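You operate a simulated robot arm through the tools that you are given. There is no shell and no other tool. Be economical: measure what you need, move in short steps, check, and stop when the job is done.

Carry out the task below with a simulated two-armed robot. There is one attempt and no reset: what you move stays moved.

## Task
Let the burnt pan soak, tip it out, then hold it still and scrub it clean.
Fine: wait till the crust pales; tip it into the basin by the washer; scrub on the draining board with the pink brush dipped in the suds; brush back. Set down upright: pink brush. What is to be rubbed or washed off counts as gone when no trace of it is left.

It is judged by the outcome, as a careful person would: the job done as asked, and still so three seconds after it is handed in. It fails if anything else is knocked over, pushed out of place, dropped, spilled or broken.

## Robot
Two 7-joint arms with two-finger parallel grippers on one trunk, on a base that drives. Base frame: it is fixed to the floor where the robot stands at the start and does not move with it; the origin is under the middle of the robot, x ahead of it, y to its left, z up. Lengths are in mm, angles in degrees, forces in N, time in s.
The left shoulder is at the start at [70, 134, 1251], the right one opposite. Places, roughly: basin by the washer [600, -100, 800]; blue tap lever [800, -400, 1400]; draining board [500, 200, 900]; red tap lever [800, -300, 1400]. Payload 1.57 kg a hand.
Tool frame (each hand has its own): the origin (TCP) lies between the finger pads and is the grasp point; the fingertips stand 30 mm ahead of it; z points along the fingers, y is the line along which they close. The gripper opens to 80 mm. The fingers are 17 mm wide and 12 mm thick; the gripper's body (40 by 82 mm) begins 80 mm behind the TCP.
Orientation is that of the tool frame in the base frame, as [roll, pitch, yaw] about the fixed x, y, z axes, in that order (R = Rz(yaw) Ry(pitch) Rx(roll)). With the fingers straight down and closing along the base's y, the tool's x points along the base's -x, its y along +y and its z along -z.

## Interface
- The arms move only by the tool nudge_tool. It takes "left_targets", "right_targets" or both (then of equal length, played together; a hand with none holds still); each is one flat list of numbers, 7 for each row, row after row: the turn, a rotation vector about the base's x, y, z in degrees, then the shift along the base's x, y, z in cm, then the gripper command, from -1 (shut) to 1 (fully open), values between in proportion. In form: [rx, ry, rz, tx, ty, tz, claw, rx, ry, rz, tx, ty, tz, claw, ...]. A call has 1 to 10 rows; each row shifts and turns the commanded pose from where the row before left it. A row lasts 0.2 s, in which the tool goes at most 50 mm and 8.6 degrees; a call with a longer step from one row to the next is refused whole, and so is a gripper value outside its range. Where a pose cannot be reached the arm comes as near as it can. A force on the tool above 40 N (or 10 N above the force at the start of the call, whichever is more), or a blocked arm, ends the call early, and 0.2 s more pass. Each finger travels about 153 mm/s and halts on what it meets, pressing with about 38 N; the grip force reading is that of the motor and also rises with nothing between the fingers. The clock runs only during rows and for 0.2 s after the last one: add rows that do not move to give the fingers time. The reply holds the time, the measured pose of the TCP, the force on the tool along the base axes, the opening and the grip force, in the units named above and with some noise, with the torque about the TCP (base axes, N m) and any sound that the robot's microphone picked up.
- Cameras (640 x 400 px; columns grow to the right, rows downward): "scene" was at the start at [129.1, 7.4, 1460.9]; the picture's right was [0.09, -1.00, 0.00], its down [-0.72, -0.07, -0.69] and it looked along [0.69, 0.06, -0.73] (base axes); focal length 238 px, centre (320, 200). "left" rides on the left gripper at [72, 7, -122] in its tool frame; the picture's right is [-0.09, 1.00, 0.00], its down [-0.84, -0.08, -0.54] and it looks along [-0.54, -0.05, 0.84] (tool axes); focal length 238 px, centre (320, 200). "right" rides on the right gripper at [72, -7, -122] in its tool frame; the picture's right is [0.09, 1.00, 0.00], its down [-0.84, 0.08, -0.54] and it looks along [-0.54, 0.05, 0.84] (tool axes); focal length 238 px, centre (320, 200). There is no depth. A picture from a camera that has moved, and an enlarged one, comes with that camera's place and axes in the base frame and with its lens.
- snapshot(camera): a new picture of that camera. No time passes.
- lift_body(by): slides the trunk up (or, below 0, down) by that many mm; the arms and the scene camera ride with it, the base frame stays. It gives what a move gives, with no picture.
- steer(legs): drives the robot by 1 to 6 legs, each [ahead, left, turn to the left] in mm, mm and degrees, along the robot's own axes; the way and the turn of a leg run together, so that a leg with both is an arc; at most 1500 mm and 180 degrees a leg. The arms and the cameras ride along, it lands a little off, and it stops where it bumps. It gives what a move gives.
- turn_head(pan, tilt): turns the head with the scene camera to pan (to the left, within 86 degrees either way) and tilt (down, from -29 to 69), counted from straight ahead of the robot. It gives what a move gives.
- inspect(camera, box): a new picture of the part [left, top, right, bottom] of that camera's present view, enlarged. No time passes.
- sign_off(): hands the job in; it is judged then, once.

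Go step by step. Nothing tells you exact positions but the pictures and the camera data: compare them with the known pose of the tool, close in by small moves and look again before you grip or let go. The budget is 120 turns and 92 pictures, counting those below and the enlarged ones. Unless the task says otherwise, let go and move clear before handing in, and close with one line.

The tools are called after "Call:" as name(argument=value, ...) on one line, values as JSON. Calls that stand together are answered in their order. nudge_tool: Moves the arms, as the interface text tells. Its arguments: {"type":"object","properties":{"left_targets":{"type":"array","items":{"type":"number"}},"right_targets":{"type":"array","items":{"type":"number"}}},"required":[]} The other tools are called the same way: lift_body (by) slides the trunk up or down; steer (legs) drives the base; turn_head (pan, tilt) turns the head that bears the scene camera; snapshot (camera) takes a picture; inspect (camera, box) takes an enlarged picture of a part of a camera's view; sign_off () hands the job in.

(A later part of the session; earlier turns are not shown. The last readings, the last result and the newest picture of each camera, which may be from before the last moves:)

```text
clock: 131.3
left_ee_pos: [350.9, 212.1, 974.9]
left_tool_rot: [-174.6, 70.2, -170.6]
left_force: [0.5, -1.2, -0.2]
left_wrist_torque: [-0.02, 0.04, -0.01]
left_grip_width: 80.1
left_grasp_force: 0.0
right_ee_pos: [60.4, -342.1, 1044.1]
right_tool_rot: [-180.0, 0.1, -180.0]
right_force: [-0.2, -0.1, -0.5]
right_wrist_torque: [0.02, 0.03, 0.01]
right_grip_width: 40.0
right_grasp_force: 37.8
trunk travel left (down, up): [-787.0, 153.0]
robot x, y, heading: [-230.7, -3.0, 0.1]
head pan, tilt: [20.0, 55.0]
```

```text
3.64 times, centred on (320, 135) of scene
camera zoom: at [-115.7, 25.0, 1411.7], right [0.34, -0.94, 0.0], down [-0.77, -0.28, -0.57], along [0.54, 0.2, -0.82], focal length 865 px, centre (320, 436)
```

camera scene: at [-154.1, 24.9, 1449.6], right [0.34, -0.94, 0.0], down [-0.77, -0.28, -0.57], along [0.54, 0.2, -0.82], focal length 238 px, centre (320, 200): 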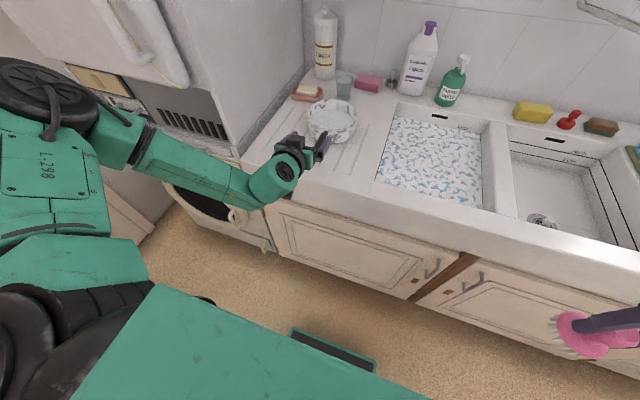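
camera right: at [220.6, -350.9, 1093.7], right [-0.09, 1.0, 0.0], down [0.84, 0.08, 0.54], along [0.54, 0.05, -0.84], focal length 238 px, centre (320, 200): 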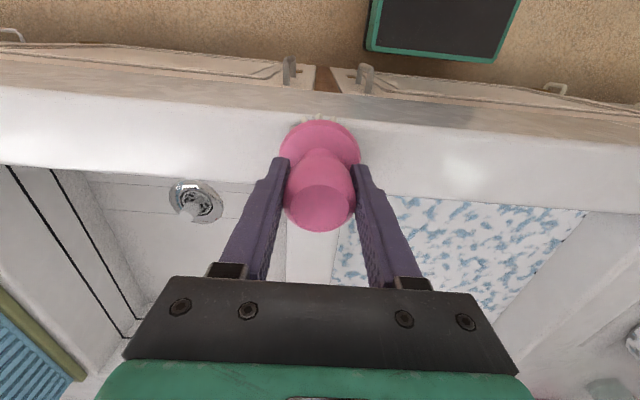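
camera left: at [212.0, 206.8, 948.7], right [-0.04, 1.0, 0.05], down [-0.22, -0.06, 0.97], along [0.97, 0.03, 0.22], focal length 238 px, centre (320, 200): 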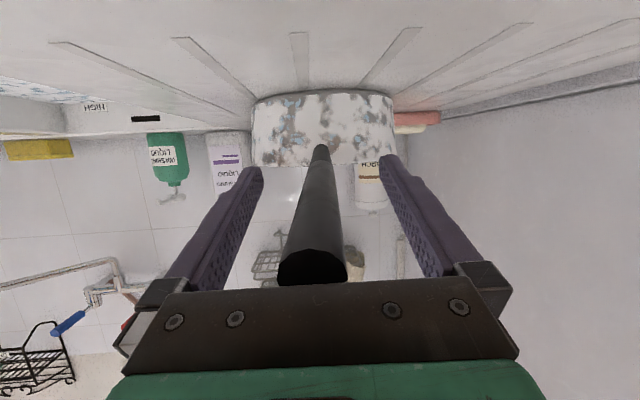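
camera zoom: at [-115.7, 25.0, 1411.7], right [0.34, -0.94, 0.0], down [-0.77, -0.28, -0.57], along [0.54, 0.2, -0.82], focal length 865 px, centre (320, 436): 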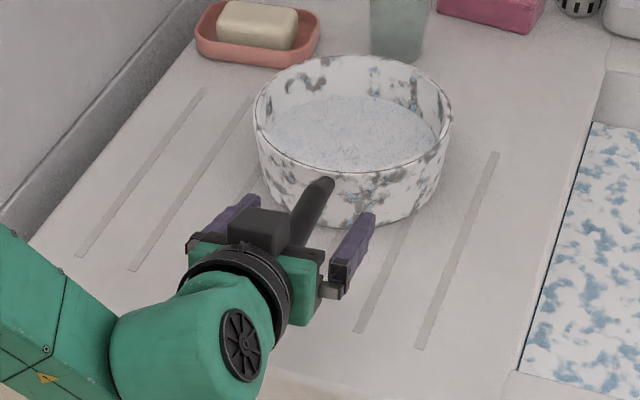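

The handle lies along the fingers. I back off 5 mm from the palm, shift 2 mm right, and close.

Call:
nudge_tool(left_targets=[0, 0, 0, -0.5, -0.2, 0.1, 1, 0, 0, 0, 0, 0, 0, 0.2, 0, 0, 0, 0, 0, 0, -0.3, 0, 0, 0, 0, 0, 0, -1, 0, 0, 0, 0, 0, 0, -1, 0, 0, 0, 0, 0, 0, -1])

Call:
nudge_tool(left_targets=[0, 0, 0, 0, 0, 0.4, -1, 0, 0, 0, 0, 0, 0.4, -1, 0, 0, 0, 0, 0, 0.4, -1, 0, 0, 0, 0, 0, 0, -1])

Call:
inspect(camera="scene", box=[285, 90, 365, 150])

```text
clock: 132.7
left_ee_pos: [345.8, 208.9, 974.4]
left_tool_rot: [-174.6, 70.1, -170.3]
left_force: [-0.2, 4.9, 2.2]
left_wrist_torque: [0.19, 0.23, 0.47]
left_grip_width: 21.8
left_grasp_force: 34.7
right_ee_pos: [60.7, -341.2, 1045.3]
right_tool_rot: [180.0, 0.0, 180.0]
right_force: [0.6, -0.3, -0.8]
right_wrist_torque: [0.0, -0.01, 0.0]
right_grip_width: 39.9
right_grasp_force: 37.7
trunk travel left (down, up): [-787.0, 153.0]
robot x, y, heading: [-231.8, 0.6, -0.1]
head pan, tilt: [20.0, 55.0]
```

```text
clock: 133.7
left_ee_pos: [344.8, 208.5, 983.8]
left_tool_rot: [-174.6, 70.0, -170.7]
left_force: [-0.2, -0.9, -8.2]
left_wrist_torque: [-0.11, 0.97, -0.03]
left_grip_width: 22.0
left_grasp_force: 34.5
right_ee_pos: [62.7, -341.9, 1042.7]
right_tool_rot: [-180.0, -0.2, -179.9]
right_force: [0.6, -0.7, -1.4]
right_wrist_torque: [0.01, -0.01, -0.04]
right_grip_width: 39.9
right_grasp_force: 37.8
trunk travel left (down, up): [-787.0, 153.0]
robot x, y, heading: [-232.5, -1.3, -0.1]
head pan, tilt: [20.0, 55.0]
```

```text
6.67 times, centred on (325, 120) of scene
camera zoom: at [-112.7, 25.2, 1411.4], right [0.34, -0.94, 0.0], down [-0.77, -0.28, -0.57], along [0.54, 0.2, -0.82], focal length 1586 px, centre (287, 733)
```

zoom: 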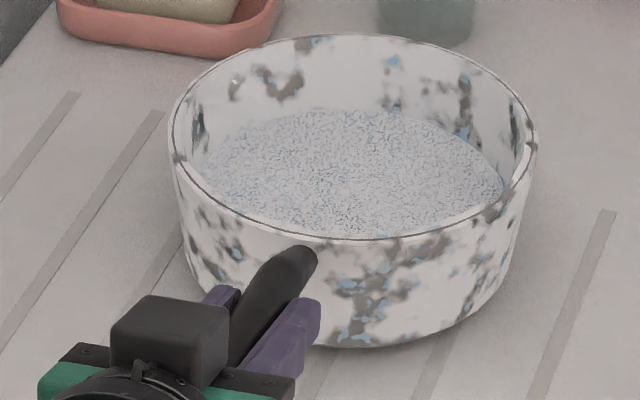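

Torque is building; I lift 8 mm more with a little counter-pitch and see whether the far edge leaves the board.

Call:
nudge_tool(left_targets=[0, -1.5, 0, 0, 0, 0.3, -1, 0, -1.5, 0, 0, 0, 0.3, -1, 0, 0, 0, 0, 0, 0.2, -1, 0, 0, 0, 0, 0, 0, -1])

Call:
inspect(camera="scene", box=[285, 90, 365, 150])

Call:
snapshot(camera="left")

```text
clock: 134.7
left_ee_pos: [347.5, 208.6, 994.1]
left_tool_rot: [-172.9, 72.9, -169.1]
left_force: [0.2, 1.1, -8.6]
left_wrist_torque: [-0.02, 0.86, 0.03]
left_grip_width: 21.7
left_grasp_force: 34.7
right_ee_pos: [62.8, -342.7, 1044.0]
right_tool_rot: [180.0, -0.2, -179.9]
right_force: [0.2, 0.7, -0.5]
right_wrist_torque: [0.0, 0.03, 0.03]
right_grip_width: 40.0
right_grasp_force: 37.7
trunk travel left (down, up): [-787.0, 153.0]
robot x, y, heading: [-230.6, -1.7, -0.1]
head pan, tilt: [20.0, 55.0]
```

```text
6.67 times, centred on (325, 120) of scene
camera zoom: at [-112.6, 25.4, 1411.4], right [0.34, -0.94, 0.0], down [-0.77, -0.28, -0.57], along [0.54, 0.2, -0.82], focal length 1586 px, centre (287, 733)
```

zoom: 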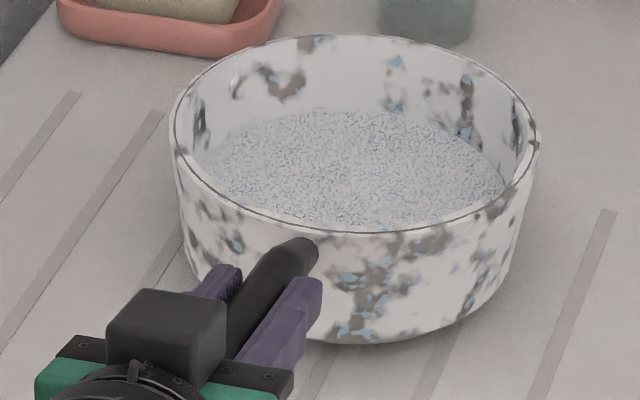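

```text
45 pictures are left
camera left: at [209.8, 205.0, 961.7], right [-0.05, 1.0, 0.05], down [-0.27, -0.06, 0.96], along [0.96, 0.03, 0.27], focal length 238 px, centre (320, 200)
```

left: 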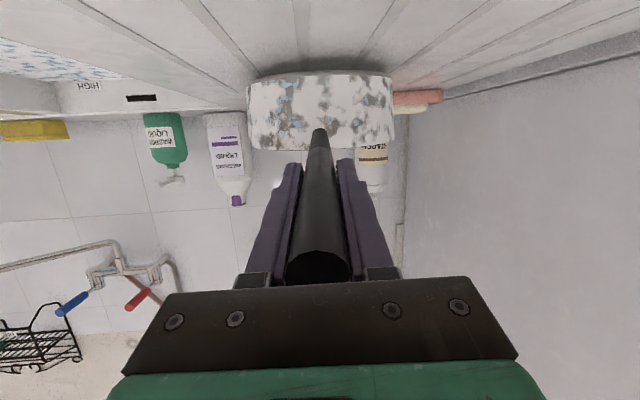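

It still twists in the grip at about 0.9 Nm, so I need one finger under and one over the handle. I set the pan down again, release, and drive back 120 mm.

Call:
nudge_tool(left_targets=[0, 1.5, 0, 0, 0, -0.5, -1, 0, 1.5, 0, 0, 0, -0.5, -1, 0, 0, 0, 0, 0, -0.5, -1, 0, 0, 0, 0, 0, -0.3, -1, 0, 0, 0, 0, 0, 0, -1])

Call:
nudge_tool(left_targets=[0, 0, 0, 0, 0, 0, -0.3, 0, 0, 0, 0, 0, 0, 0.3, 0, 0, 0, 0, 0, 0, 1, 0, 0, 0, 0, 0, 0, 1])

Call:
snapshot(camera="left")

```text
clock: 135.9
left_ee_pos: [344.9, 206.7, 977.0]
left_tool_rot: [-174.7, 70.3, -170.7]
left_force: [-3.8, -0.6, 4.6]
left_wrist_torque: [0.03, -0.06, -0.06]
left_grip_width: 21.8
left_grasp_force: 34.6
right_ee_pos: [59.7, -343.3, 1045.2]
right_tool_rot: [180.0, 0.0, -180.0]
right_force: [0.1, 0.3, -0.4]
right_wrist_torque: [-0.01, 0.0, -0.02]
right_grip_width: 39.8
right_grasp_force: 38.1
trunk travel left (down, up): [-787.0, 153.0]
robot x, y, heading: [-234.6, -1.5, 0.1]
head pan, tilt: [20.0, 55.0]
```

```text
clock: 136.9
left_ee_pos: [345.9, 208.6, 976.0]
left_tool_rot: [-174.6, 70.0, -170.6]
left_force: [0.6, 0.3, 0.3]
left_wrist_torque: [0.01, -0.03, -0.01]
left_grip_width: 79.9
left_grasp_force: 0.1
right_ee_pos: [61.2, -343.4, 1043.6]
right_tool_rot: [179.8, -0.1, -180.0]
right_force: [0.2, -0.9, -1.2]
right_wrist_torque: [-0.01, -0.01, -0.01]
right_grip_width: 39.7
right_grasp_force: 38.5
trunk travel left (down, up): [-787.0, 153.0]
robot x, y, heading: [-230.9, 0.2, 0.1]
head pan, tilt: [20.0, 55.0]
```

```text
44 pictures are left
camera left: at [206.7, 204.6, 951.1], right [-0.04, 1.0, 0.05], down [-0.22, -0.06, 0.97], along [0.97, 0.03, 0.22], focal length 238 px, centre (320, 200)
```

left: 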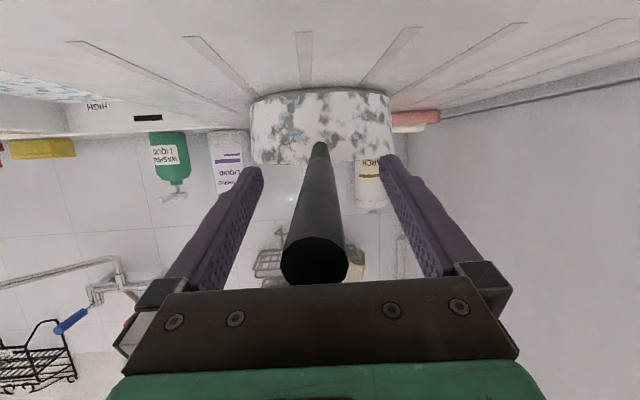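

The pan sits flat and free. I drive back 130 mm so the fingers clear the handle, then roll the hand 90° and flatten it 6°.

Call:
steer(legs=[[-130, 0, 0]])

Call:
nudge_tool(left_targets=[0, -3, 0, 0, 0, 1.5, 1, 0, -3, 0, 0, 0, 1.5, 1, 7.95, 0.5, -1.95, 0, 0, 0, 1, 7.95, 0.5, -1.95, 0, 0, 0, 1, 7.95, 0.5, -1.95, 0, 0, 0, 1, 7.95, 0.5, -1.95, 0, 0, 0, 1, 7.95, 0.5, -1.95, 0, 0, 0, 1, 7.95, 0.5, -1.95, 0, 0, 0, 1])

Call:
nudge_tool(left_targets=[7.95, 0.5, -1.95, 0, 0, 0, 1, 7.95, 0.5, -1.95, 0, 0, 0, 1, 7.95, 0.5, -1.95, 0, 0, 0, 1, 7.95, 0.5, -1.95, 0, 0, 0, 1, 7.95, 0.5, -1.95, 0, 0, 0, 1, 0, 0, 0, 0, 0, 0, 1])

Call:
snapshot(camera="left")

Call:
snapshot(camera="scene")

```text
clock: 138.2
left_ee_pos: [217.2, 208.9, 975.4]
left_tool_rot: [-174.8, 70.1, -170.6]
left_force: [1.2, -0.8, -1.6]
left_wrist_torque: [0.0, -0.03, 0.0]
left_grip_width: 80.2
left_grasp_force: 0.0
right_ee_pos: [-66.4, -342.6, 1042.8]
right_tool_rot: [179.9, -0.2, -179.9]
right_force: [-0.3, -0.4, -2.0]
right_wrist_torque: [-0.03, 0.02, -0.03]
right_grip_width: 39.8
right_grasp_force: 38.0
trunk travel left (down, up): [-787.0, 153.0]
robot x, y, heading: [-359.4, 0.9, 0.1]
head pan, tilt: [20.0, 55.0]
```

```text
clock: 140.0
left_ee_pos: [215.6, 210.1, 1007.8]
left_tool_rot: [108.7, 41.4, 106.2]
left_force: [0.1, 0.4, 0.4]
left_wrist_torque: [-0.04, -0.01, 0.02]
left_grip_width: 80.0
left_grasp_force: 0.0
right_ee_pos: [-67.7, -341.9, 1043.8]
right_tool_rot: [-179.9, 0.0, -179.9]
right_force: [-0.3, 0.2, -0.7]
right_wrist_torque: [0.0, 0.01, -0.01]
right_grip_width: 39.8
right_grasp_force: 38.1
trunk travel left (down, up): [-787.0, 153.0]
robot x, y, heading: [-360.6, 1.3, 0.2]
head pan, tilt: [20.0, 55.0]
```

```text
clock: 141.4
left_ee_pos: [216.1, 208.4, 1007.6]
left_tool_rot: [103.8, 2.0, 94.2]
left_force: [0.4, -0.3, -0.7]
left_wrist_torque: [-0.01, 0.0, -0.02]
left_grip_width: 80.3
left_grasp_force: 0.0
right_ee_pos: [-68.0, -341.4, 1043.2]
right_tool_rot: [179.8, -0.2, -179.9]
right_force: [-0.8, -0.3, -0.7]
right_wrist_torque: [0.02, 0.04, 0.0]
right_grip_width: 39.9
right_grasp_force: 38.0
trunk travel left (down, up): [-787.0, 153.0]
robot x, y, heading: [-358.1, -2.3, 0.3]
head pan, tilt: [20.0, 55.0]
```

```text
43 pictures are left
camera left: at [94.3, 274.5, 1041.1], right [0.24, -0.04, 0.97], down [-0.48, -0.87, 0.08], along [0.84, -0.49, -0.23], focal length 238 px, centre (320, 200)
```

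left: 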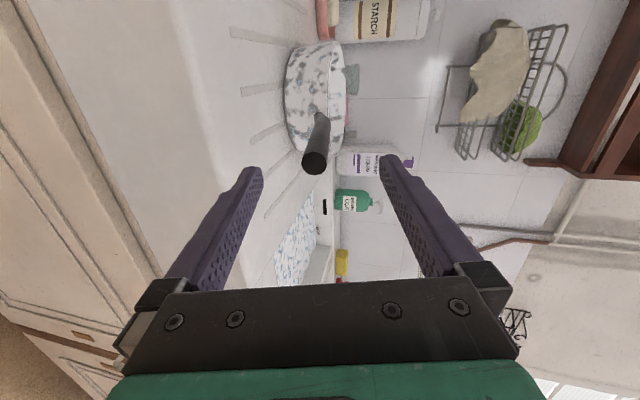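

```text
42 pictures are left
camera scene: at [-244.1, 24.6, 1411.6], right [0.34, -0.94, 0.0], down [-0.77, -0.28, -0.57], along [0.54, 0.2, -0.82], focal length 238 px, centre (320, 200)
```

scene: 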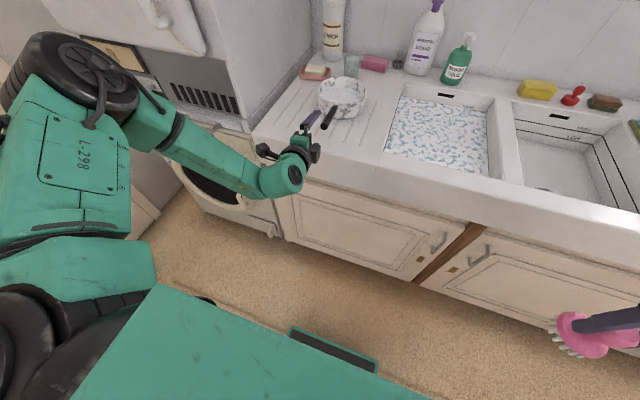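

The roll worked: the fingers now close vertically, in line with the handle. I set the height and drive forward 128 mm so they pass over and under the handle.

Call:
nudge_tool(left_targets=[0, 0, 0, 0, 0, -1.2, 1, 0, 0, 0, 0, 0, -1.05, 1, 0, 0, 0, 0, 0, 0, 1])

Call:
steer(legs=[[60, 0, 0]])

Call:
snapshot(camera="left")

```text
clock: 142.2
left_ee_pos: [213.2, 210.5, 984.8]
left_tool_rot: [103.8, 2.0, 94.2]
left_force: [-0.1, -0.2, -0.7]
left_wrist_torque: [0.0, -0.02, 0.01]
left_grip_width: 79.9
left_grasp_force: 0.1
right_ee_pos: [-67.5, -340.8, 1044.2]
right_tool_rot: [-179.9, 0.0, -179.9]
right_force: [0.0, -0.5, -0.8]
right_wrist_torque: [-0.01, -0.02, -0.03]
right_grip_width: 39.7
right_grasp_force: 38.2
trunk travel left (down, up): [-787.0, 153.0]
robot x, y, heading: [-358.4, -3.4, 0.3]
head pan, tilt: [20.0, 55.0]
```

```text
clock: 143.2
left_ee_pos: [272.1, 209.2, 987.4]
left_tool_rot: [103.7, 2.1, 94.3]
left_force: [-0.3, -0.4, -0.2]
left_wrist_torque: [-0.02, 0.0, -0.01]
left_grip_width: 79.9
left_grasp_force: 0.1
right_ee_pos: [-11.1, -342.2, 1046.4]
right_tool_rot: [179.9, 0.1, -179.9]
right_force: [-0.8, 0.2, -1.6]
right_wrist_torque: [0.02, -0.04, -0.01]
right_grip_width: 39.9
right_grasp_force: 37.8
trunk travel left (down, up): [-787.0, 153.0]
robot x, y, heading: [-295.6, 0.6, 0.2]
head pan, tilt: [20.0, 55.0]
```

```text
41 pictures are left
camera left: at [149.3, 275.2, 1021.1], right [0.24, -0.04, 0.97], down [-0.48, -0.87, 0.08], along [0.84, -0.49, -0.23], focal length 238 px, centre (320, 200)
```

left: 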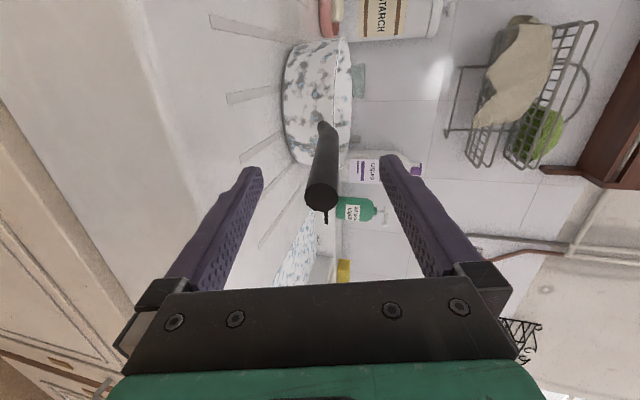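

The handle end is between the fingers. I drive on 62 mm, then lower the hand onto the handle axis.

Call:
steer(legs=[[64, 0, 0]])

Call:
snapshot(camera="left")

```text
clock: 144.2
left_ee_pos: [334.4, 211.6, 986.5]
left_tool_rot: [103.7, 2.1, 94.1]
left_force: [-1.1, -0.6, 0.2]
left_wrist_torque: [0.0, 0.01, 0.03]
left_grip_width: 79.9
left_grasp_force: 0.0
right_ee_pos: [53.5, -342.2, 1045.1]
right_tool_rot: [179.8, 0.2, -179.8]
right_force: [0.0, 0.4, 0.6]
right_wrist_torque: [0.0, -0.01, 0.0]
right_grip_width: 40.0
right_grasp_force: 38.1
trunk travel left (down, up): [-787.0, 153.0]
robot x, y, heading: [-236.2, 1.7, 0.2]
head pan, tilt: [20.0, 55.0]
```

```text
40 pictures are left
camera left: at [213.6, 276.0, 1020.8], right [0.24, -0.04, 0.97], down [-0.48, -0.87, 0.08], along [0.84, -0.49, -0.23], focal length 238 px, centre (320, 200)
```

left: 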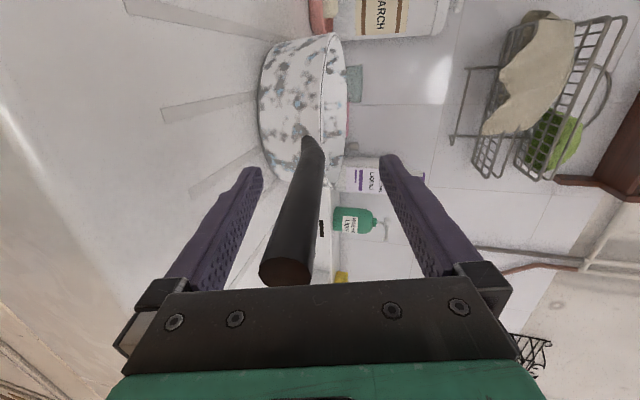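

Now lower 12 mm to centre the handle, close, and check forces.

Call:
nudge_tool(left_targets=[0, 0, 0, 0.7, -0.15, -0.7, 1, 0, 0, 0, 0, -0.1, -0.6, 1, 0, 0, 0, 0, 0, 0, 0.3, 0, 0, 0, 0, 0, 0, -0.3, 0, 0, 0, 0, 0, 0, -1, 0, 0, 0, 0, 0, 0, -1, 0, 0, 0, 0, 0, 0, -1])

Call:
snapshot(camera="left")

```text
clock: 145.8
left_ee_pos: [341.9, 215.6, 984.4]
left_tool_rot: [103.7, 2.2, 94.2]
left_force: [7.1, 0.5, 7.2]
left_wrist_torque: [0.21, -3.25, 0.21]
left_grip_width: 24.9
left_grasp_force: 36.4
left hand out of reach, approached as far as the arm can: row 1, 2
right_ee_pos: [58.6, -340.8, 1043.3]
right_tool_rot: [-180.0, 0.0, -179.7]
right_force: [0.3, 0.1, -1.5]
right_wrist_torque: [0.03, 0.0, 0.03]
right_grip_width: 40.3
right_grasp_force: 38.4
trunk travel left (down, up): [-787.0, 153.0]
robot x, y, heading: [-238.5, 0.4, 0.4]
head pan, tilt: [20.0, 55.0]
```

```text
39 pictures are left
camera left: at [220.4, 279.9, 1018.4], right [0.24, -0.04, 0.97], down [-0.48, -0.87, 0.08], along [0.84, -0.49, -0.23], focal length 238 px, centre (320, 200)
```

left: 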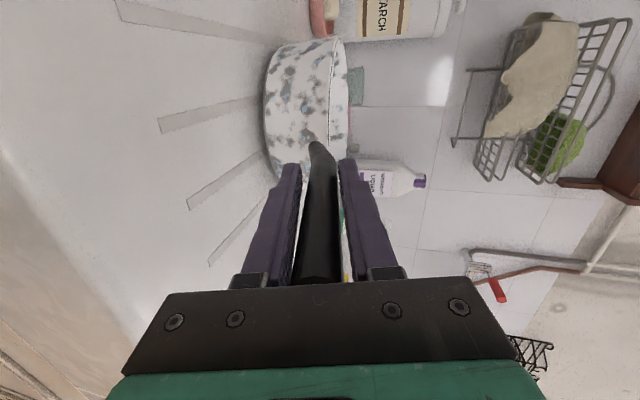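

The arm was at its limit, so the grip is strained (torque -3.2 Nm). I lower the trunk 9 mm to relieve it and look.

Call:
lift_body(by=-9)

Call:
inspect(camera="scene", box=[250, 80, 390, 190])

```text
clock: 146.4
left_ee_pos: [339.7, 215.5, 975.5]
left_tool_rot: [103.6, 2.2, 94.1]
left_force: [-1.8, 0.6, 9.3]
left_wrist_torque: [0.2, -3.33, 0.04]
left_grip_width: 27.4
left_grasp_force: 38.4
right_ee_pos: [54.7, -342.4, 1034.7]
right_tool_rot: [179.9, 0.1, -179.8]
right_force: [0.4, -0.6, -1.4]
right_wrist_torque: [-0.02, 0.0, -0.01]
right_grip_width: 39.8
right_grasp_force: 38.3
trunk travel left (down, up): [-778.0, 162.0]
robot x, y, heading: [-235.9, 1.7, 0.1]
head pan, tilt: [20.0, 55.0]
```

```text
3.64 times, centred on (320, 135) of scene
camera zoom: at [-122.8, 24.6, 1403.0], right [0.35, -0.94, 0.0], down [-0.77, -0.28, -0.58], along [0.54, 0.2, -0.82], focal length 865 px, centre (320, 436)
```

zoom: 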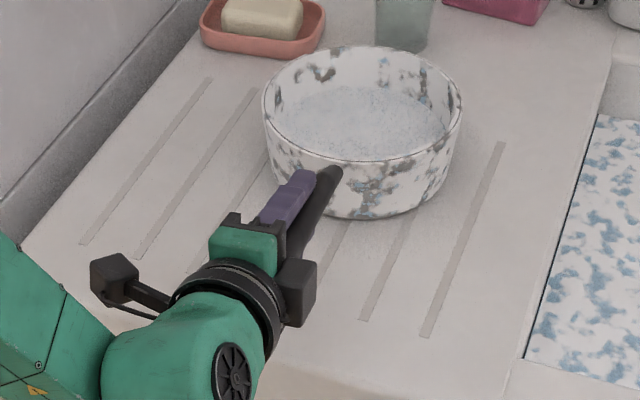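

The hand points a few degrees too steeply relative to the handle. I rotate it nose-up in small steps to relieve the torque.

Call:
nudge_tool(left_targets=[0, -1.2, 0, 0, 0, 0, -1, 0, -1.2, 0, 0, 0, 0, -1, 0, 0, 0, 0, 0, 0, -1])

```text
clock: 147.2
left_ee_pos: [339.4, 215.4, 980.7]
left_tool_rot: [101.5, 2.2, 94.1]
left_force: [6.0, -2.9, 5.6]
left_wrist_torque: [0.08, -2.92, -0.66]
left_grip_width: 22.8
left_grasp_force: 35.9
left hand out of reach, approached as far as the arm can: row 1, 2
right_ee_pos: [57.8, -341.4, 1033.0]
right_tool_rot: [179.9, -0.1, -179.8]
right_force: [-0.4, -0.3, -0.6]
right_wrist_torque: [-0.01, 0.0, -0.03]
right_grip_width: 40.1
right_grasp_force: 38.2
trunk travel left (down, up): [-778.0, 162.0]
robot x, y, heading: [-235.8, 3.5, 0.2]
head pan, tilt: [20.0, 55.0]
```

Reach is still marginal. I open, draw the arm in 50 mm, drive forward 50 mm instead, then regrip with a slightly flatter hand.

Call:
nudge_tool(left_targets=[0, 0, 0, 0, 0, 0, 0, 0, 0, 0, 0, 0, 0, 1, 0, 0, 0, 0, 0, 0, 1, 0, 0, 0, -2.5, -0.3, 0.2, 1, 0, 0, 0, -2.5, -0.3, 0.2, 1, 0, 0, 0, 0, 0, 0, 1])

Call:
steer(legs=[[55, 0, 0]])

Call:
snapshot(camera="left")

```text
clock: 148.6
left_ee_pos: [288.7, 210.0, 982.3]
left_tool_rot: [101.6, 2.2, 94.2]
left_force: [0.0, -0.5, -0.2]
left_wrist_torque: [-0.01, 0.0, -0.01]
left_grip_width: 80.1
left_grasp_force: 0.1
right_ee_pos: [58.2, -341.3, 1036.6]
right_tool_rot: [180.0, -0.2, -179.8]
right_force: [1.0, 0.9, -1.6]
right_wrist_torque: [0.02, 0.01, 0.01]
right_grip_width: 39.9
right_grasp_force: 38.1
trunk travel left (down, up): [-778.0, 162.0]
robot x, y, heading: [-236.6, -2.1, 0.4]
head pan, tilt: [20.0, 55.0]
```

```text
clock: 149.5
left_ee_pos: [339.4, 211.5, 986.4]
left_tool_rot: [101.3, 2.2, 94.0]
left_force: [-0.1, 0.5, 0.9]
left_wrist_torque: [0.01, 0.0, -0.03]
left_grip_width: 80.1
left_grasp_force: 0.0
right_ee_pos: [107.1, -341.7, 1035.1]
right_tool_rot: [179.9, 0.2, -179.9]
right_force: [0.2, -0.4, -1.3]
right_wrist_torque: [0.0, -0.04, 0.02]
right_grip_width: 39.5
right_grasp_force: 37.7
trunk travel left (down, up): [-778.0, 162.0]
robot x, y, heading: [-182.4, 3.1, 0.1]
head pan, tilt: [20.0, 55.0]
```

```text
37 pictures are left
camera left: at [216.4, 276.9, 1014.2], right [0.2, -0.04, 0.98], down [-0.49, -0.87, 0.06], along [0.85, -0.49, -0.19], focal length 238 px, centre (320, 200)
```

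left: 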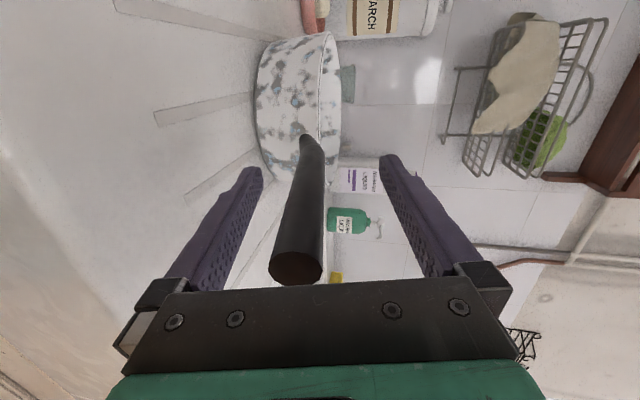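

The hand is now parallel to the handle. I lower it 11 mm to centre and close.

Call:
nudge_tool(left_targets=[0, 0, 0, 0, -0.1, -0.5, 1, 0, 0, 0, 0, -0.1, -0.6, 1, 0, 0, 0, 0, 0, 0, 0.3, 0, 0, 0, 0, 0, 0, -0.3, 0, 0, 0, 0, 0, 0, -1, 0, 0, 0, 0, 0, 0, -1, 0, 0, 0, 0, 0, 0, -1])

```text
clock: 151.1
left_ee_pos: [344.2, 209.4, 975.2]
left_tool_rot: [100.9, 2.2, 94.1]
left_force: [10.3, 2.1, 19.9]
left_wrist_torque: [0.2, -2.78, 0.17]
left_grip_width: 23.7
left_grasp_force: 35.5
right_ee_pos: [110.6, -342.1, 1035.4]
right_tool_rot: [179.8, 0.0, -179.8]
right_force: [-0.1, -0.3, -1.0]
right_wrist_torque: [-0.04, 0.01, -0.03]
right_grip_width: 40.0
right_grasp_force: 37.9
trunk travel left (down, up): [-778.0, 162.0]
robot x, y, heading: [-181.4, -0.4, 0.4]
head pan, tilt: [20.0, 55.0]
```

The tool is pushed up and nose-up, so I ease it up 3 mm and 2° flatter while holding.

Call:
nudge_tool(left_targets=[0, -1, 0, 0, 0, 0.15, -1, 0, -1, 0, 0, 0, 0.15, -1, 0, 0, 0, 0, 0, 0, -1])

```text
clock: 151.9
left_ee_pos: [342.1, 211.0, 975.8]
left_tool_rot: [99.5, 2.4, 94.0]
left_force: [7.9, 1.3, 12.7]
left_wrist_torque: [0.1, -1.6, 0.03]
left_grip_width: 21.7
left_grasp_force: 35.1
right_ee_pos: [110.7, -342.3, 1035.2]
right_tool_rot: [179.9, -0.1, -179.8]
right_force: [0.6, 0.1, -1.1]
right_wrist_torque: [-0.02, 0.01, 0.03]
right_grip_width: 40.2
right_grasp_force: 38.1
trunk travel left (down, up): [-778.0, 162.0]
robot x, y, heading: [-181.4, -0.8, 0.2]
head pan, tilt: [20.0, 55.0]
```

Improving. Now I lift 15 mm and look at how level the pan stays.

Call:
nudge_tool(left_targets=[0, -0.5, 0, 0, 0, 0.4, -1, 0, -0.5, 0, 0, 0, 0.4, -1, 0, 0, 0, 0, 0, 0.4, -1, 0, 0, 0, 0, 0, 0.3, -1, 0, 0, 0, 0, 0, 0, -1])

Call:
inspect(camera="scene", box=[250, 80, 390, 190])

```text
clock: 153.1
left_ee_pos: [346.4, 209.4, 987.8]
left_tool_rot: [98.9, 2.5, 93.8]
left_force: [0.6, -0.2, -10.0]
left_wrist_torque: [-0.07, 1.34, 0.0]
left_grip_width: 21.4
left_grasp_force: 35.2
right_ee_pos: [113.0, -340.2, 1034.2]
right_tool_rot: [-179.9, -0.2, -179.9]
right_force: [0.2, -0.2, -0.6]
right_wrist_torque: [0.01, 0.0, 0.01]
right_grip_width: 39.8
right_grasp_force: 37.9
trunk travel left (down, up): [-778.0, 162.0]
robot x, y, heading: [-182.2, 1.9, 0.3]
head pan, tilt: [20.0, 55.0]
```

```text
3.64 times, centred on (320, 135) of scene
camera zoom: at [-62.7, 26.1, 1402.3], right [0.35, -0.94, 0.0], down [-0.77, -0.28, -0.57], along [0.54, 0.2, -0.82], focal length 865 px, centre (320, 436)
```

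zoom: 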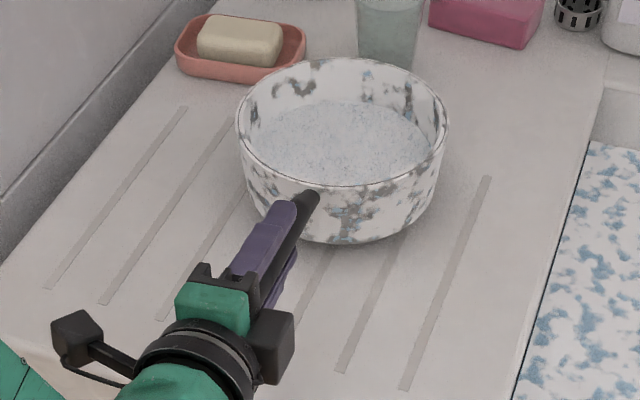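

The load (10 N, 1.3 Nm) looks like the full pan. I raise the trunk 30 mm and confirm it stays put in the grip.

Call:
lift_body(by=30)

Call:
snapshot(camera="scene")

Call:
snapshot(camera="left")

```text
clock: 153.8
left_ee_pos: [345.8, 210.7, 1019.0]
left_tool_rot: [98.9, 2.6, 93.8]
left_force: [0.2, 0.1, -9.6]
left_wrist_torque: [-0.07, 1.36, 0.0]
left_grip_width: 21.8
left_grasp_force: 34.8
right_ee_pos: [113.4, -339.6, 1064.1]
right_tool_rot: [180.0, -0.1, -179.8]
right_force: [0.1, -0.2, -0.1]
right_wrist_torque: [0.02, 0.0, 0.0]
right_grip_width: 40.3
right_grasp_force: 38.3
trunk travel left (down, up): [-808.0, 132.0]
robot x, y, heading: [-181.3, 2.6, 0.1]
head pan, tilt: [20.0, 55.0]
```

```text
35 pictures are left
camera scene: at [-62.6, 26.2, 1432.4], right [0.35, -0.94, 0.0], down [-0.77, -0.28, -0.57], along [0.54, 0.2, -0.82], focal length 238 px, centre (320, 200)
```

scene: 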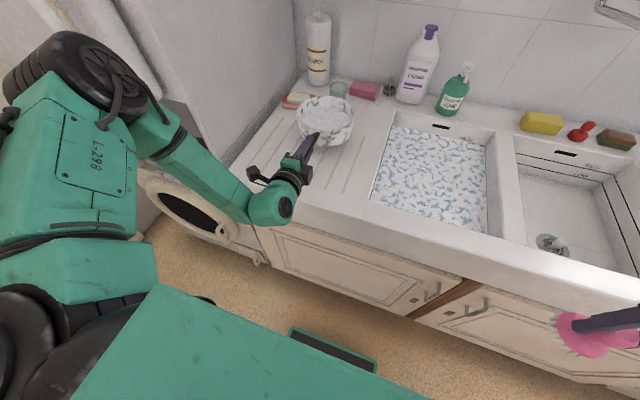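

```text
34 pictures are left
camera left: at [221.9, 275.3, 1042.1], right [0.15, -0.04, 0.99], down [-0.49, -0.87, 0.04], along [0.86, -0.49, -0.15], focal length 238 px, centre (320, 200)
```

left: 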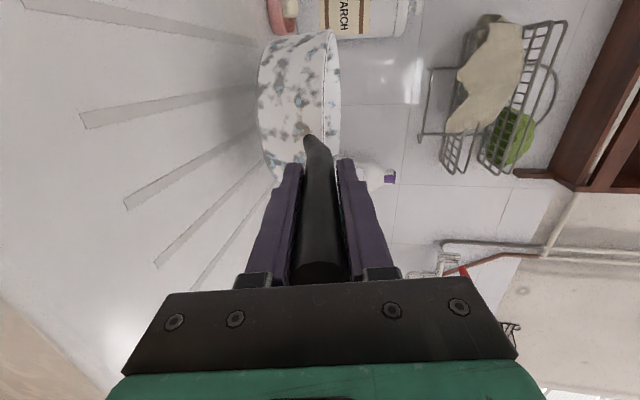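

The pan is lifted level and steady. I raise it 60 mm more and drive 330 mm to the right so its left rim comes over the suds basin.

Call:
lift_body(by=60)

Call:
steer(legs=[[0, -165, 0], [0, -165, 0]])

Call:
snapshot(camera="scene")

```text
clock: 154.8
left_ee_pos: [346.5, 210.8, 1079.6]
left_tool_rot: [98.9, 2.5, 93.8]
left_force: [0.8, 0.3, -10.1]
left_wrist_torque: [-0.03, 1.33, -0.02]
left_grip_width: 21.9
left_grasp_force: 35.0
right_ee_pos: [113.9, -340.2, 1124.3]
right_tool_rot: [180.0, -0.2, -179.8]
right_force: [0.0, -0.2, -0.4]
right_wrist_torque: [0.0, 0.01, 0.01]
right_grip_width: 39.8
right_grasp_force: 37.8
trunk travel left (down, up): [-868.0, 72.0]
robot x, y, heading: [-184.9, -1.9, 0.5]
head pan, tilt: [20.0, 55.0]
```

```text
clock: 157.3
left_ee_pos: [347.5, -119.3, 1076.8]
left_tool_rot: [98.8, 2.6, 93.9]
left_force: [-0.5, 0.8, -10.0]
left_wrist_torque: [-0.08, 1.34, 0.03]
left_grip_width: 21.7
left_grasp_force: 34.7
right_ee_pos: [112.9, -670.7, 1125.1]
right_tool_rot: [-179.9, -0.2, -179.8]
right_force: [-0.3, 0.2, -0.4]
right_wrist_torque: [-0.02, 0.01, -0.01]
right_grip_width: 39.7
right_grasp_force: 38.0
trunk travel left (down, up): [-868.0, 72.0]
robot x, y, heading: [-180.7, -328.1, 0.1]
head pan, tilt: [20.0, 55.0]
```

```text
33 pictures are left
camera scene: at [-62.0, -302.2, 1492.3], right [0.34, -0.94, 0.0], down [-0.77, -0.28, -0.57], along [0.54, 0.19, -0.82], focal length 238 px, centre (320, 200)
```

scene: 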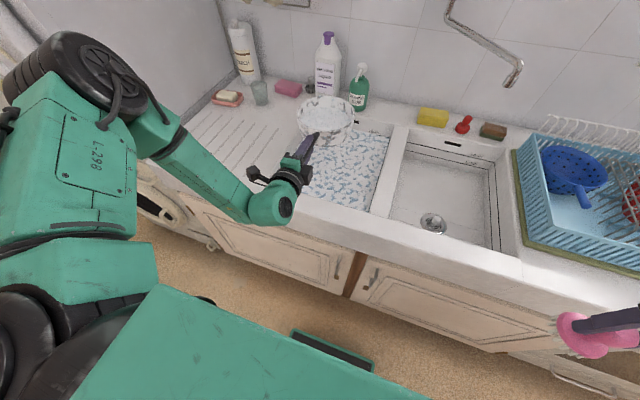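

I shift 60 mm further right for margin, then begin rolling the pan to its left, first 48°.

Call:
steer(legs=[[0, -60, 0]])

Call:
nudge_tool(left_targets=[-3.95, -0.24, 0.62, 0, 0, 0, -1, -3.95, -0.24, 0.62, 0, 0, 0, -1, -3.95, -0.24, 0.62, 0, 0, 0, -1, -3.95, -0.24, 0.62, 0, 0, 0, -1, -3.95, -0.24, 0.62, 0, 0, 0, -1, -3.95, -0.24, 0.62, 0, 0, 0, -1, -3.95, -0.24, 0.62, 0, 0, 0, -1, -3.95, -0.24, 0.62, 0, 0, 0, -1, -3.95, -0.24, 0.62, 0, 0, 0, -1, -3.95, -0.24, 0.62, 0, 0, 0, -1])

Call:
snapshot(camera="scene")

```text
clock: 158.3
left_ee_pos: [347.0, -173.4, 1076.9]
left_tool_rot: [98.8, 3.0, 94.0]
left_force: [0.1, 1.3, -10.3]
left_wrist_torque: [-0.09, 1.36, 0.05]
left_grip_width: 21.9
left_grasp_force: 34.1
right_ee_pos: [113.0, -723.9, 1126.8]
right_tool_rot: [-179.6, -0.1, -179.8]
right_force: [-0.6, 1.1, -0.7]
right_wrist_torque: [-0.1, 0.01, 0.04]
right_grip_width: 40.0
right_grasp_force: 37.8
trunk travel left (down, up): [-868.0, 72.0]
robot x, y, heading: [-180.6, -392.6, 0.2]
head pan, tilt: [20.0, 55.0]
```

```text
clock: 160.5
left_ee_pos: [346.9, -182.3, 1077.9]
left_tool_rot: [102.1, 41.9, 101.9]
left_force: [0.4, 1.3, -7.7]
left_wrist_torque: [0.02, 1.09, -0.03]
left_grip_width: 21.5
left_grasp_force: 35.2
right_ee_pos: [112.8, -732.6, 1123.7]
right_tool_rot: [179.9, -0.1, -179.8]
right_force: [0.3, -0.6, -0.6]
right_wrist_torque: [0.05, -0.02, 0.02]
right_grip_width: 39.7
right_grasp_force: 38.6
trunk travel left (down, up): [-868.0, 72.0]
robot x, y, heading: [-178.1, -388.2, -0.1]
head pan, tilt: [20.0, 55.0]
```

```text
32 pictures are left
camera scene: at [-62.4, -366.4, 1492.4], right [0.34, -0.94, 0.0], down [-0.77, -0.28, -0.57], along [0.54, 0.2, -0.82], focal length 238 px, centre (320, 200)
```

scene: 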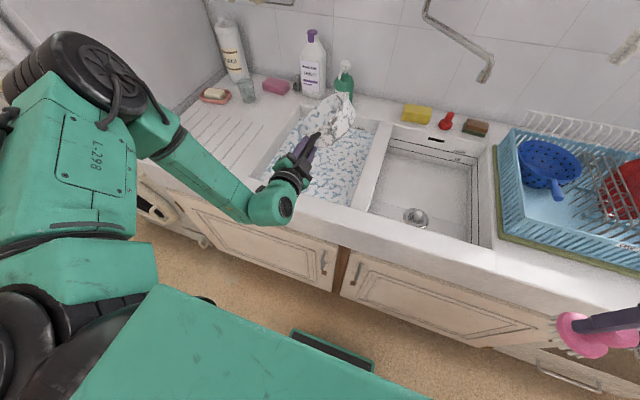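

The load is dropping as the water pours into the basin. I roll a further 64° and hold to drain.

Call:
nudge_tool(left_targets=[-7.9, -0.47, 1.24, 0, 0, 0, -1, -7.9, -0.47, 1.24, 0, 0, 0, -1, -7.9, -0.47, 1.24, 0, 0, 0, -1, -7.9, -0.47, 1.24, 0, 0, 0, -1, -7.9, -0.47, 1.24, 0, 0, 0, -1, -7.9, -0.47, 1.24, 0, 0, 0, -1, -7.9, -0.47, 1.24, 0, 0, 0, -1, -7.9, -0.47, 1.24, 0, 0, 0, -1, 0, 0, 0, 0, 0, 0, -1, 0, 0, 0, 0, 0, 0, -1])

Call:
nudge_tool(left_targets=[0, 0, 0, 0, 0, 0, -1, 0, 0, 0, 0, 0, 0, -1, 0, 0, 0, 0, 0, 0, -1, 0, 0, 0, 0, 0, 0, -1, 0, 0, 0, 0, 0, 0, -1, 0, 0, 0, 0, 0, 0, -1, 0, 0, 0, 0, 0, 0, -1, 0, 0, 0, 0, 0, 0, -1, 0, 0, 0, 0, 0, 0, -1, 0, 0, 0, 0, 0, 0, -1])

Call:
snapshot(camera="scene")

```text
clock: 162.7
left_ee_pos: [346.0, -181.2, 1079.7]
left_tool_rot: [-119.6, 70.9, -114.7]
left_force: [0.1, 0.1, -5.0]
left_wrist_torque: [0.07, 0.81, 0.0]
left_grip_width: 21.9
left_grasp_force: 35.2
right_ee_pos: [113.2, -732.7, 1124.5]
right_tool_rot: [179.9, -0.2, -179.8]
right_force: [1.1, 0.3, -0.8]
right_wrist_torque: [0.01, -0.03, 0.0]
right_grip_width: 40.0
right_grasp_force: 37.7
trunk travel left (down, up): [-868.0, 72.0]
robot x, y, heading: [-183.1, -390.7, 0.1]
head pan, tilt: [20.0, 55.0]
```

```text
clock: 164.9
left_ee_pos: [347.2, -181.7, 1079.7]
left_tool_rot: [-119.8, 71.1, -114.9]
left_force: [0.1, -0.4, -5.6]
left_wrist_torque: [0.06, 0.79, 0.0]
left_grip_width: 21.9
left_grasp_force: 34.9
right_ee_pos: [111.7, -732.8, 1124.2]
right_tool_rot: [-180.0, -0.1, -179.8]
right_force: [0.0, -0.6, -0.3]
right_wrist_torque: [0.02, 0.0, 0.01]
right_grip_width: 39.7
right_grasp_force: 38.2
trunk travel left (down, up): [-868.0, 72.0]
robot x, y, heading: [-181.9, -390.3, 0.4]
head pan, tilt: [20.0, 55.0]
```

```text
31 pictures are left
camera scene: at [-63.1, -366.3, 1492.5], right [0.34, -0.94, 0.0], down [-0.77, -0.28, -0.57], along [0.54, 0.2, -0.82], focal length 238 px, centre (320, 200)
```

scene: 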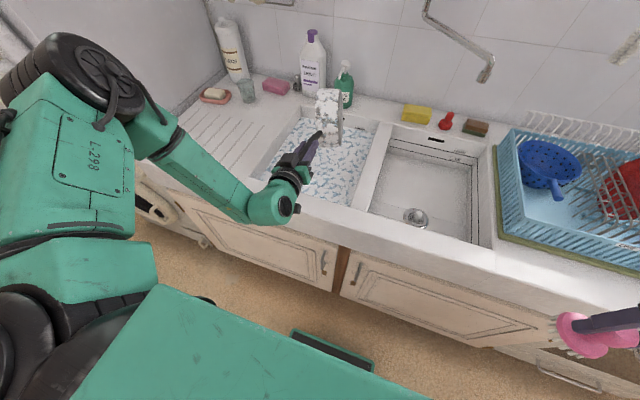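

The pan has emptied (load 5 N). I roll it back upright by the same 104°.

Call:
nudge_tool(left_targets=[7.9, 0.47, -1.24, 0, 0, 0, -1, 7.9, 0.47, -1.24, 0, 0, 0, -1, 7.9, 0.47, -1.24, 0, 0, 0, -1, 7.9, 0.47, -1.24, 0, 0, 0, -1, 7.9, 0.47, -1.24, 0, 0, 0, -1, 7.9, 0.47, -1.24, 0, 0, 0, -1, 7.9, 0.47, -1.24, 0, 0, 0, -1, 7.9, 0.47, -1.24, 0, 0, 0, -1, 7.9, 0.47, -1.24, 0, 0, 0, -1, 7.9, 0.47, -1.24, 0, 0, 0, -1])

Call:
nudge_tool(left_targets=[7.9, 0.47, -1.24, 0, 0, 0, -1, 7.9, 0.47, -1.24, 0, 0, 0, -1, 7.9, 0.47, -1.24, 0, 0, 0, -1, 0, 0, 0, 0, 0, 0, -1])

Call:
inspect(camera="scene", box=[260, 70, 400, 180])

```text
clock: 167.1
left_ee_pos: [345.9, -180.6, 1077.7]
left_tool_rot: [100.0, 26.0, 98.1]
left_force: [-0.1, 0.0, -5.2]
left_wrist_torque: [-0.04, 0.75, 0.0]
left_grip_width: 21.9
left_grasp_force: 34.7
right_ee_pos: [113.1, -733.9, 1124.2]
right_tool_rot: [180.0, -0.1, -179.8]
right_force: [-0.4, 0.3, -0.6]
right_wrist_torque: [0.0, 0.0, 0.02]
right_grip_width: 39.9
right_grasp_force: 37.7
trunk travel left (down, up): [-868.0, 72.0]
robot x, y, heading: [-181.5, -389.5, 0.0]
head pan, tilt: [20.0, 55.0]
```

```text
clock: 168.1
left_ee_pos: [347.3, -181.3, 1078.9]
left_tool_rot: [98.7, 2.2, 94.0]
left_force: [0.1, 0.7, -6.1]
left_wrist_torque: [-0.1, 0.75, -0.01]
left_grip_width: 21.9
left_grasp_force: 35.1
right_ee_pos: [112.0, -733.7, 1125.1]
right_tool_rot: [-180.0, -0.2, -179.7]
right_force: [-0.4, 0.2, -0.1]
right_wrist_torque: [0.0, 0.0, -0.02]
right_grip_width: 39.9
right_grasp_force: 37.6
trunk travel left (down, up): [-868.0, 72.0]
robot x, y, heading: [-178.6, -389.5, 0.1]
head pan, tilt: [20.0, 55.0]
```

```text
3.64 times, centred on (330, 125) of scene
camera zoom: at [-63.1, -366.2, 1492.5], right [0.34, -0.94, 0.0], down [-0.77, -0.28, -0.57], along [0.54, 0.2, -0.82], focal length 865 px, centre (284, 473)
```

zoom: 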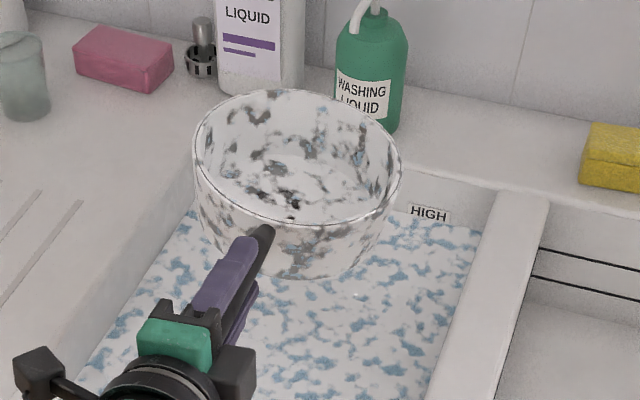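

The pan is empty; I look closely at the crust inside.

Call:
inspect(camera="scene", box=[298, 88, 352, 130])

```text
9.52 times, centred on (325, 109) of scene
camera zoom: at [-63.1, -366.2, 1492.5], right [0.34, -0.94, 0.0], down [-0.77, -0.28, -0.57], along [0.54, 0.2, -0.82], focal length 2265 px, centre (272, 1067)
```

zoom: 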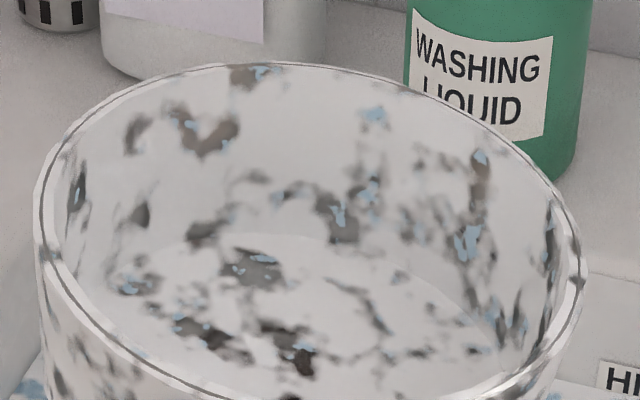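

The pan is drained. I drive left 345 mm and back 60 mm, then lower the pan towards the draining board at about (450,165).

Call:
steer(legs=[[0, 345, 0], [-60, 0, 0]])

Call:
lift_body(by=-88)

Call:
snapshot(camera="scene")

```text
clock: 170.9
left_ee_pos: [296.5, 161.6, 1075.1]
left_tool_rot: [99.1, 2.3, 93.5]
left_force: [1.4, 0.4, -6.5]
left_wrist_torque: [-0.08, 0.73, -0.03]
left_grip_width: 21.8
left_grasp_force: 34.8
right_ee_pos: [58.6, -387.4, 1122.7]
right_tool_rot: [179.9, -0.5, 179.7]
right_force: [0.4, -0.2, -1.0]
right_wrist_torque: [-0.01, 0.07, -0.02]
right_grip_width: 39.8
right_grasp_force: 38.1
trunk travel left (down, up): [-868.0, 72.0]
robot x, y, heading: [-242.8, -41.2, -0.6]
head pan, tilt: [20.0, 55.0]
```

```text
clock: 172.2
left_ee_pos: [288.2, 162.9, 989.3]
left_tool_rot: [98.8, 2.4, 93.7]
left_force: [0.3, -0.7, -5.2]
left_wrist_torque: [-0.09, 0.77, 0.02]
left_grip_width: 21.9
left_grasp_force: 34.6
right_ee_pos: [50.6, -387.2, 1035.7]
right_tool_rot: [-179.9, -0.1, 179.6]
right_force: [-0.3, -0.3, -0.9]
right_wrist_torque: [0.01, 0.02, 0.02]
right_grip_width: 40.0
right_grasp_force: 38.4
trunk travel left (down, up): [-780.0, 160.0]
robot x, y, heading: [-240.9, -41.7, -0.5]
head pan, tilt: [20.0, 55.0]
```

```text
28 pictures are left
camera scene: at [-121.3, -19.3, 1404.4], right [0.34, -0.94, 0.0], down [-0.77, -0.28, -0.57], along [0.54, 0.19, -0.82], focal length 238 px, centre (320, 200)
```

scene: 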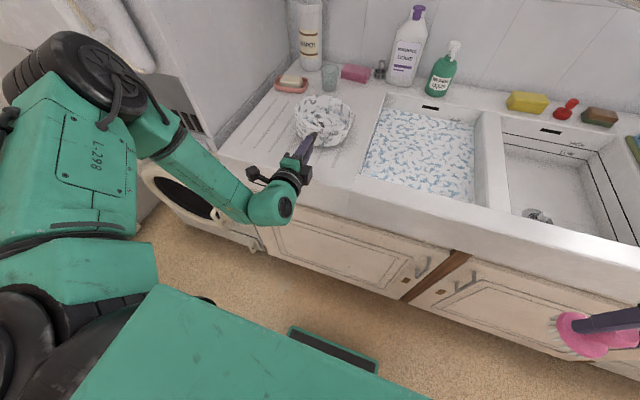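

The pan is about 12 mm above the board at (455,170). I lower until the weight goes off the hand.

Call:
lift_body(by=-10)

Call:
lift_body(by=-4)

```text
clock: 172.8
left_ee_pos: [289.5, 163.7, 981.6]
left_tool_rot: [98.6, 2.4, 93.6]
left_force: [0.8, -0.3, -2.6]
left_wrist_torque: [-0.23, 0.16, 0.15]
left_grip_width: 21.7
left_grasp_force: 34.7
right_ee_pos: [50.2, -387.4, 1026.9]
right_tool_rot: [-180.0, -0.1, 179.7]
right_force: [0.5, -0.1, -1.8]
right_wrist_torque: [0.0, -0.01, 0.02]
right_grip_width: 39.8
right_grasp_force: 37.9
trunk travel left (down, up): [-770.0, 170.0]
robot x, y, heading: [-241.2, -42.4, -0.1]
head pan, tilt: [20.0, 55.0]
```

```text
clock: 173.3
left_ee_pos: [287.6, 163.3, 976.7]
left_tool_rot: [98.6, 2.4, 93.7]
left_force: [0.1, 0.7, -1.2]
left_wrist_torque: [-0.15, 0.26, 0.17]
left_grip_width: 21.7
left_grasp_force: 34.5
right_ee_pos: [49.8, -387.9, 1023.2]
right_tool_rot: [180.0, -0.1, 179.6]
right_force: [0.1, 0.7, -1.6]
right_wrist_torque: [-0.01, -0.03, 0.0]
right_grip_width: 39.9
right_grasp_force: 37.8
trunk travel left (down, up): [-766.0, 174.0]
robot x, y, heading: [-243.4, -44.9, -0.3]
head pan, tilt: [20.0, 55.0]
```

The pan rests on the board. I release and drive straight back to withdraw the fingers.

Call:
nudge_tool(left_targets=[0, 0, 0, 0, 0, -0.1, -1, 0, 0, 0, 0, 0, 0, -0.3, 0, 0, 0, 0, 0, 0, 0.3, 0, 0, 0, 0, 0, 0, 0.8, 0, 0, 0, 0, 0, 0, 0.8])

Call:
inspect(camera="scene", box=[230, 70, 370, 210])

Call:
steer(legs=[[-130, 0, 0]])

```text
clock: 174.5
left_ee_pos: [287.5, 163.2, 976.8]
left_tool_rot: [98.8, 2.3, 93.5]
left_force: [0.2, -0.5, -0.2]
left_wrist_torque: [0.0, -0.01, 0.01]
left_grip_width: 72.0
left_grasp_force: 0.0
right_ee_pos: [49.3, -388.4, 1023.0]
right_tool_rot: [180.0, -0.2, 179.6]
right_force: [-0.4, -0.9, -0.9]
right_wrist_torque: [0.01, -0.01, 0.03]
right_grip_width: 40.0
right_grasp_force: 37.8
trunk travel left (down, up): [-766.0, 174.0]
robot x, y, heading: [-240.8, -44.5, -0.4]
head pan, tilt: [20.0, 55.0]
```

```text
2.86 times, centred on (300, 140) of scene
camera zoom: at [-123.6, -19.7, 1390.6], right [0.34, -0.94, 0.0], down [-0.77, -0.28, -0.57], along [0.54, 0.19, -0.82], focal length 680 px, centre (377, 371)
```

zoom: 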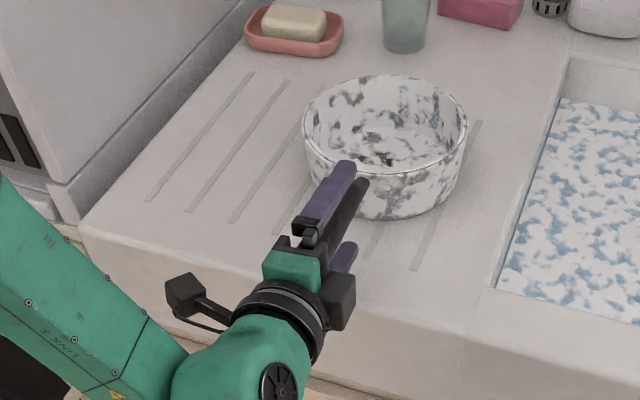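

```text
clock: 175.8
left_ee_pos: [159.3, 163.8, 974.8]
left_tool_rot: [98.9, 2.4, 93.6]
left_force: [0.2, 0.4, 0.1]
left_wrist_torque: [-0.02, -0.01, 0.03]
left_grip_width: 71.9
left_grasp_force: 0.0
right_ee_pos: [-77.3, -386.8, 1022.3]
right_tool_rot: [179.9, -0.1, 179.7]
right_force: [-0.2, 0.8, -0.8]
right_wrist_torque: [-0.03, 0.01, -0.05]
right_grip_width: 40.2
right_grasp_force: 37.7
trunk travel left (down, up): [-766.0, 174.0]
robot x, y, heading: [-373.4, -42.9, -0.1]
head pan, tilt: [20.0, 55.0]
```

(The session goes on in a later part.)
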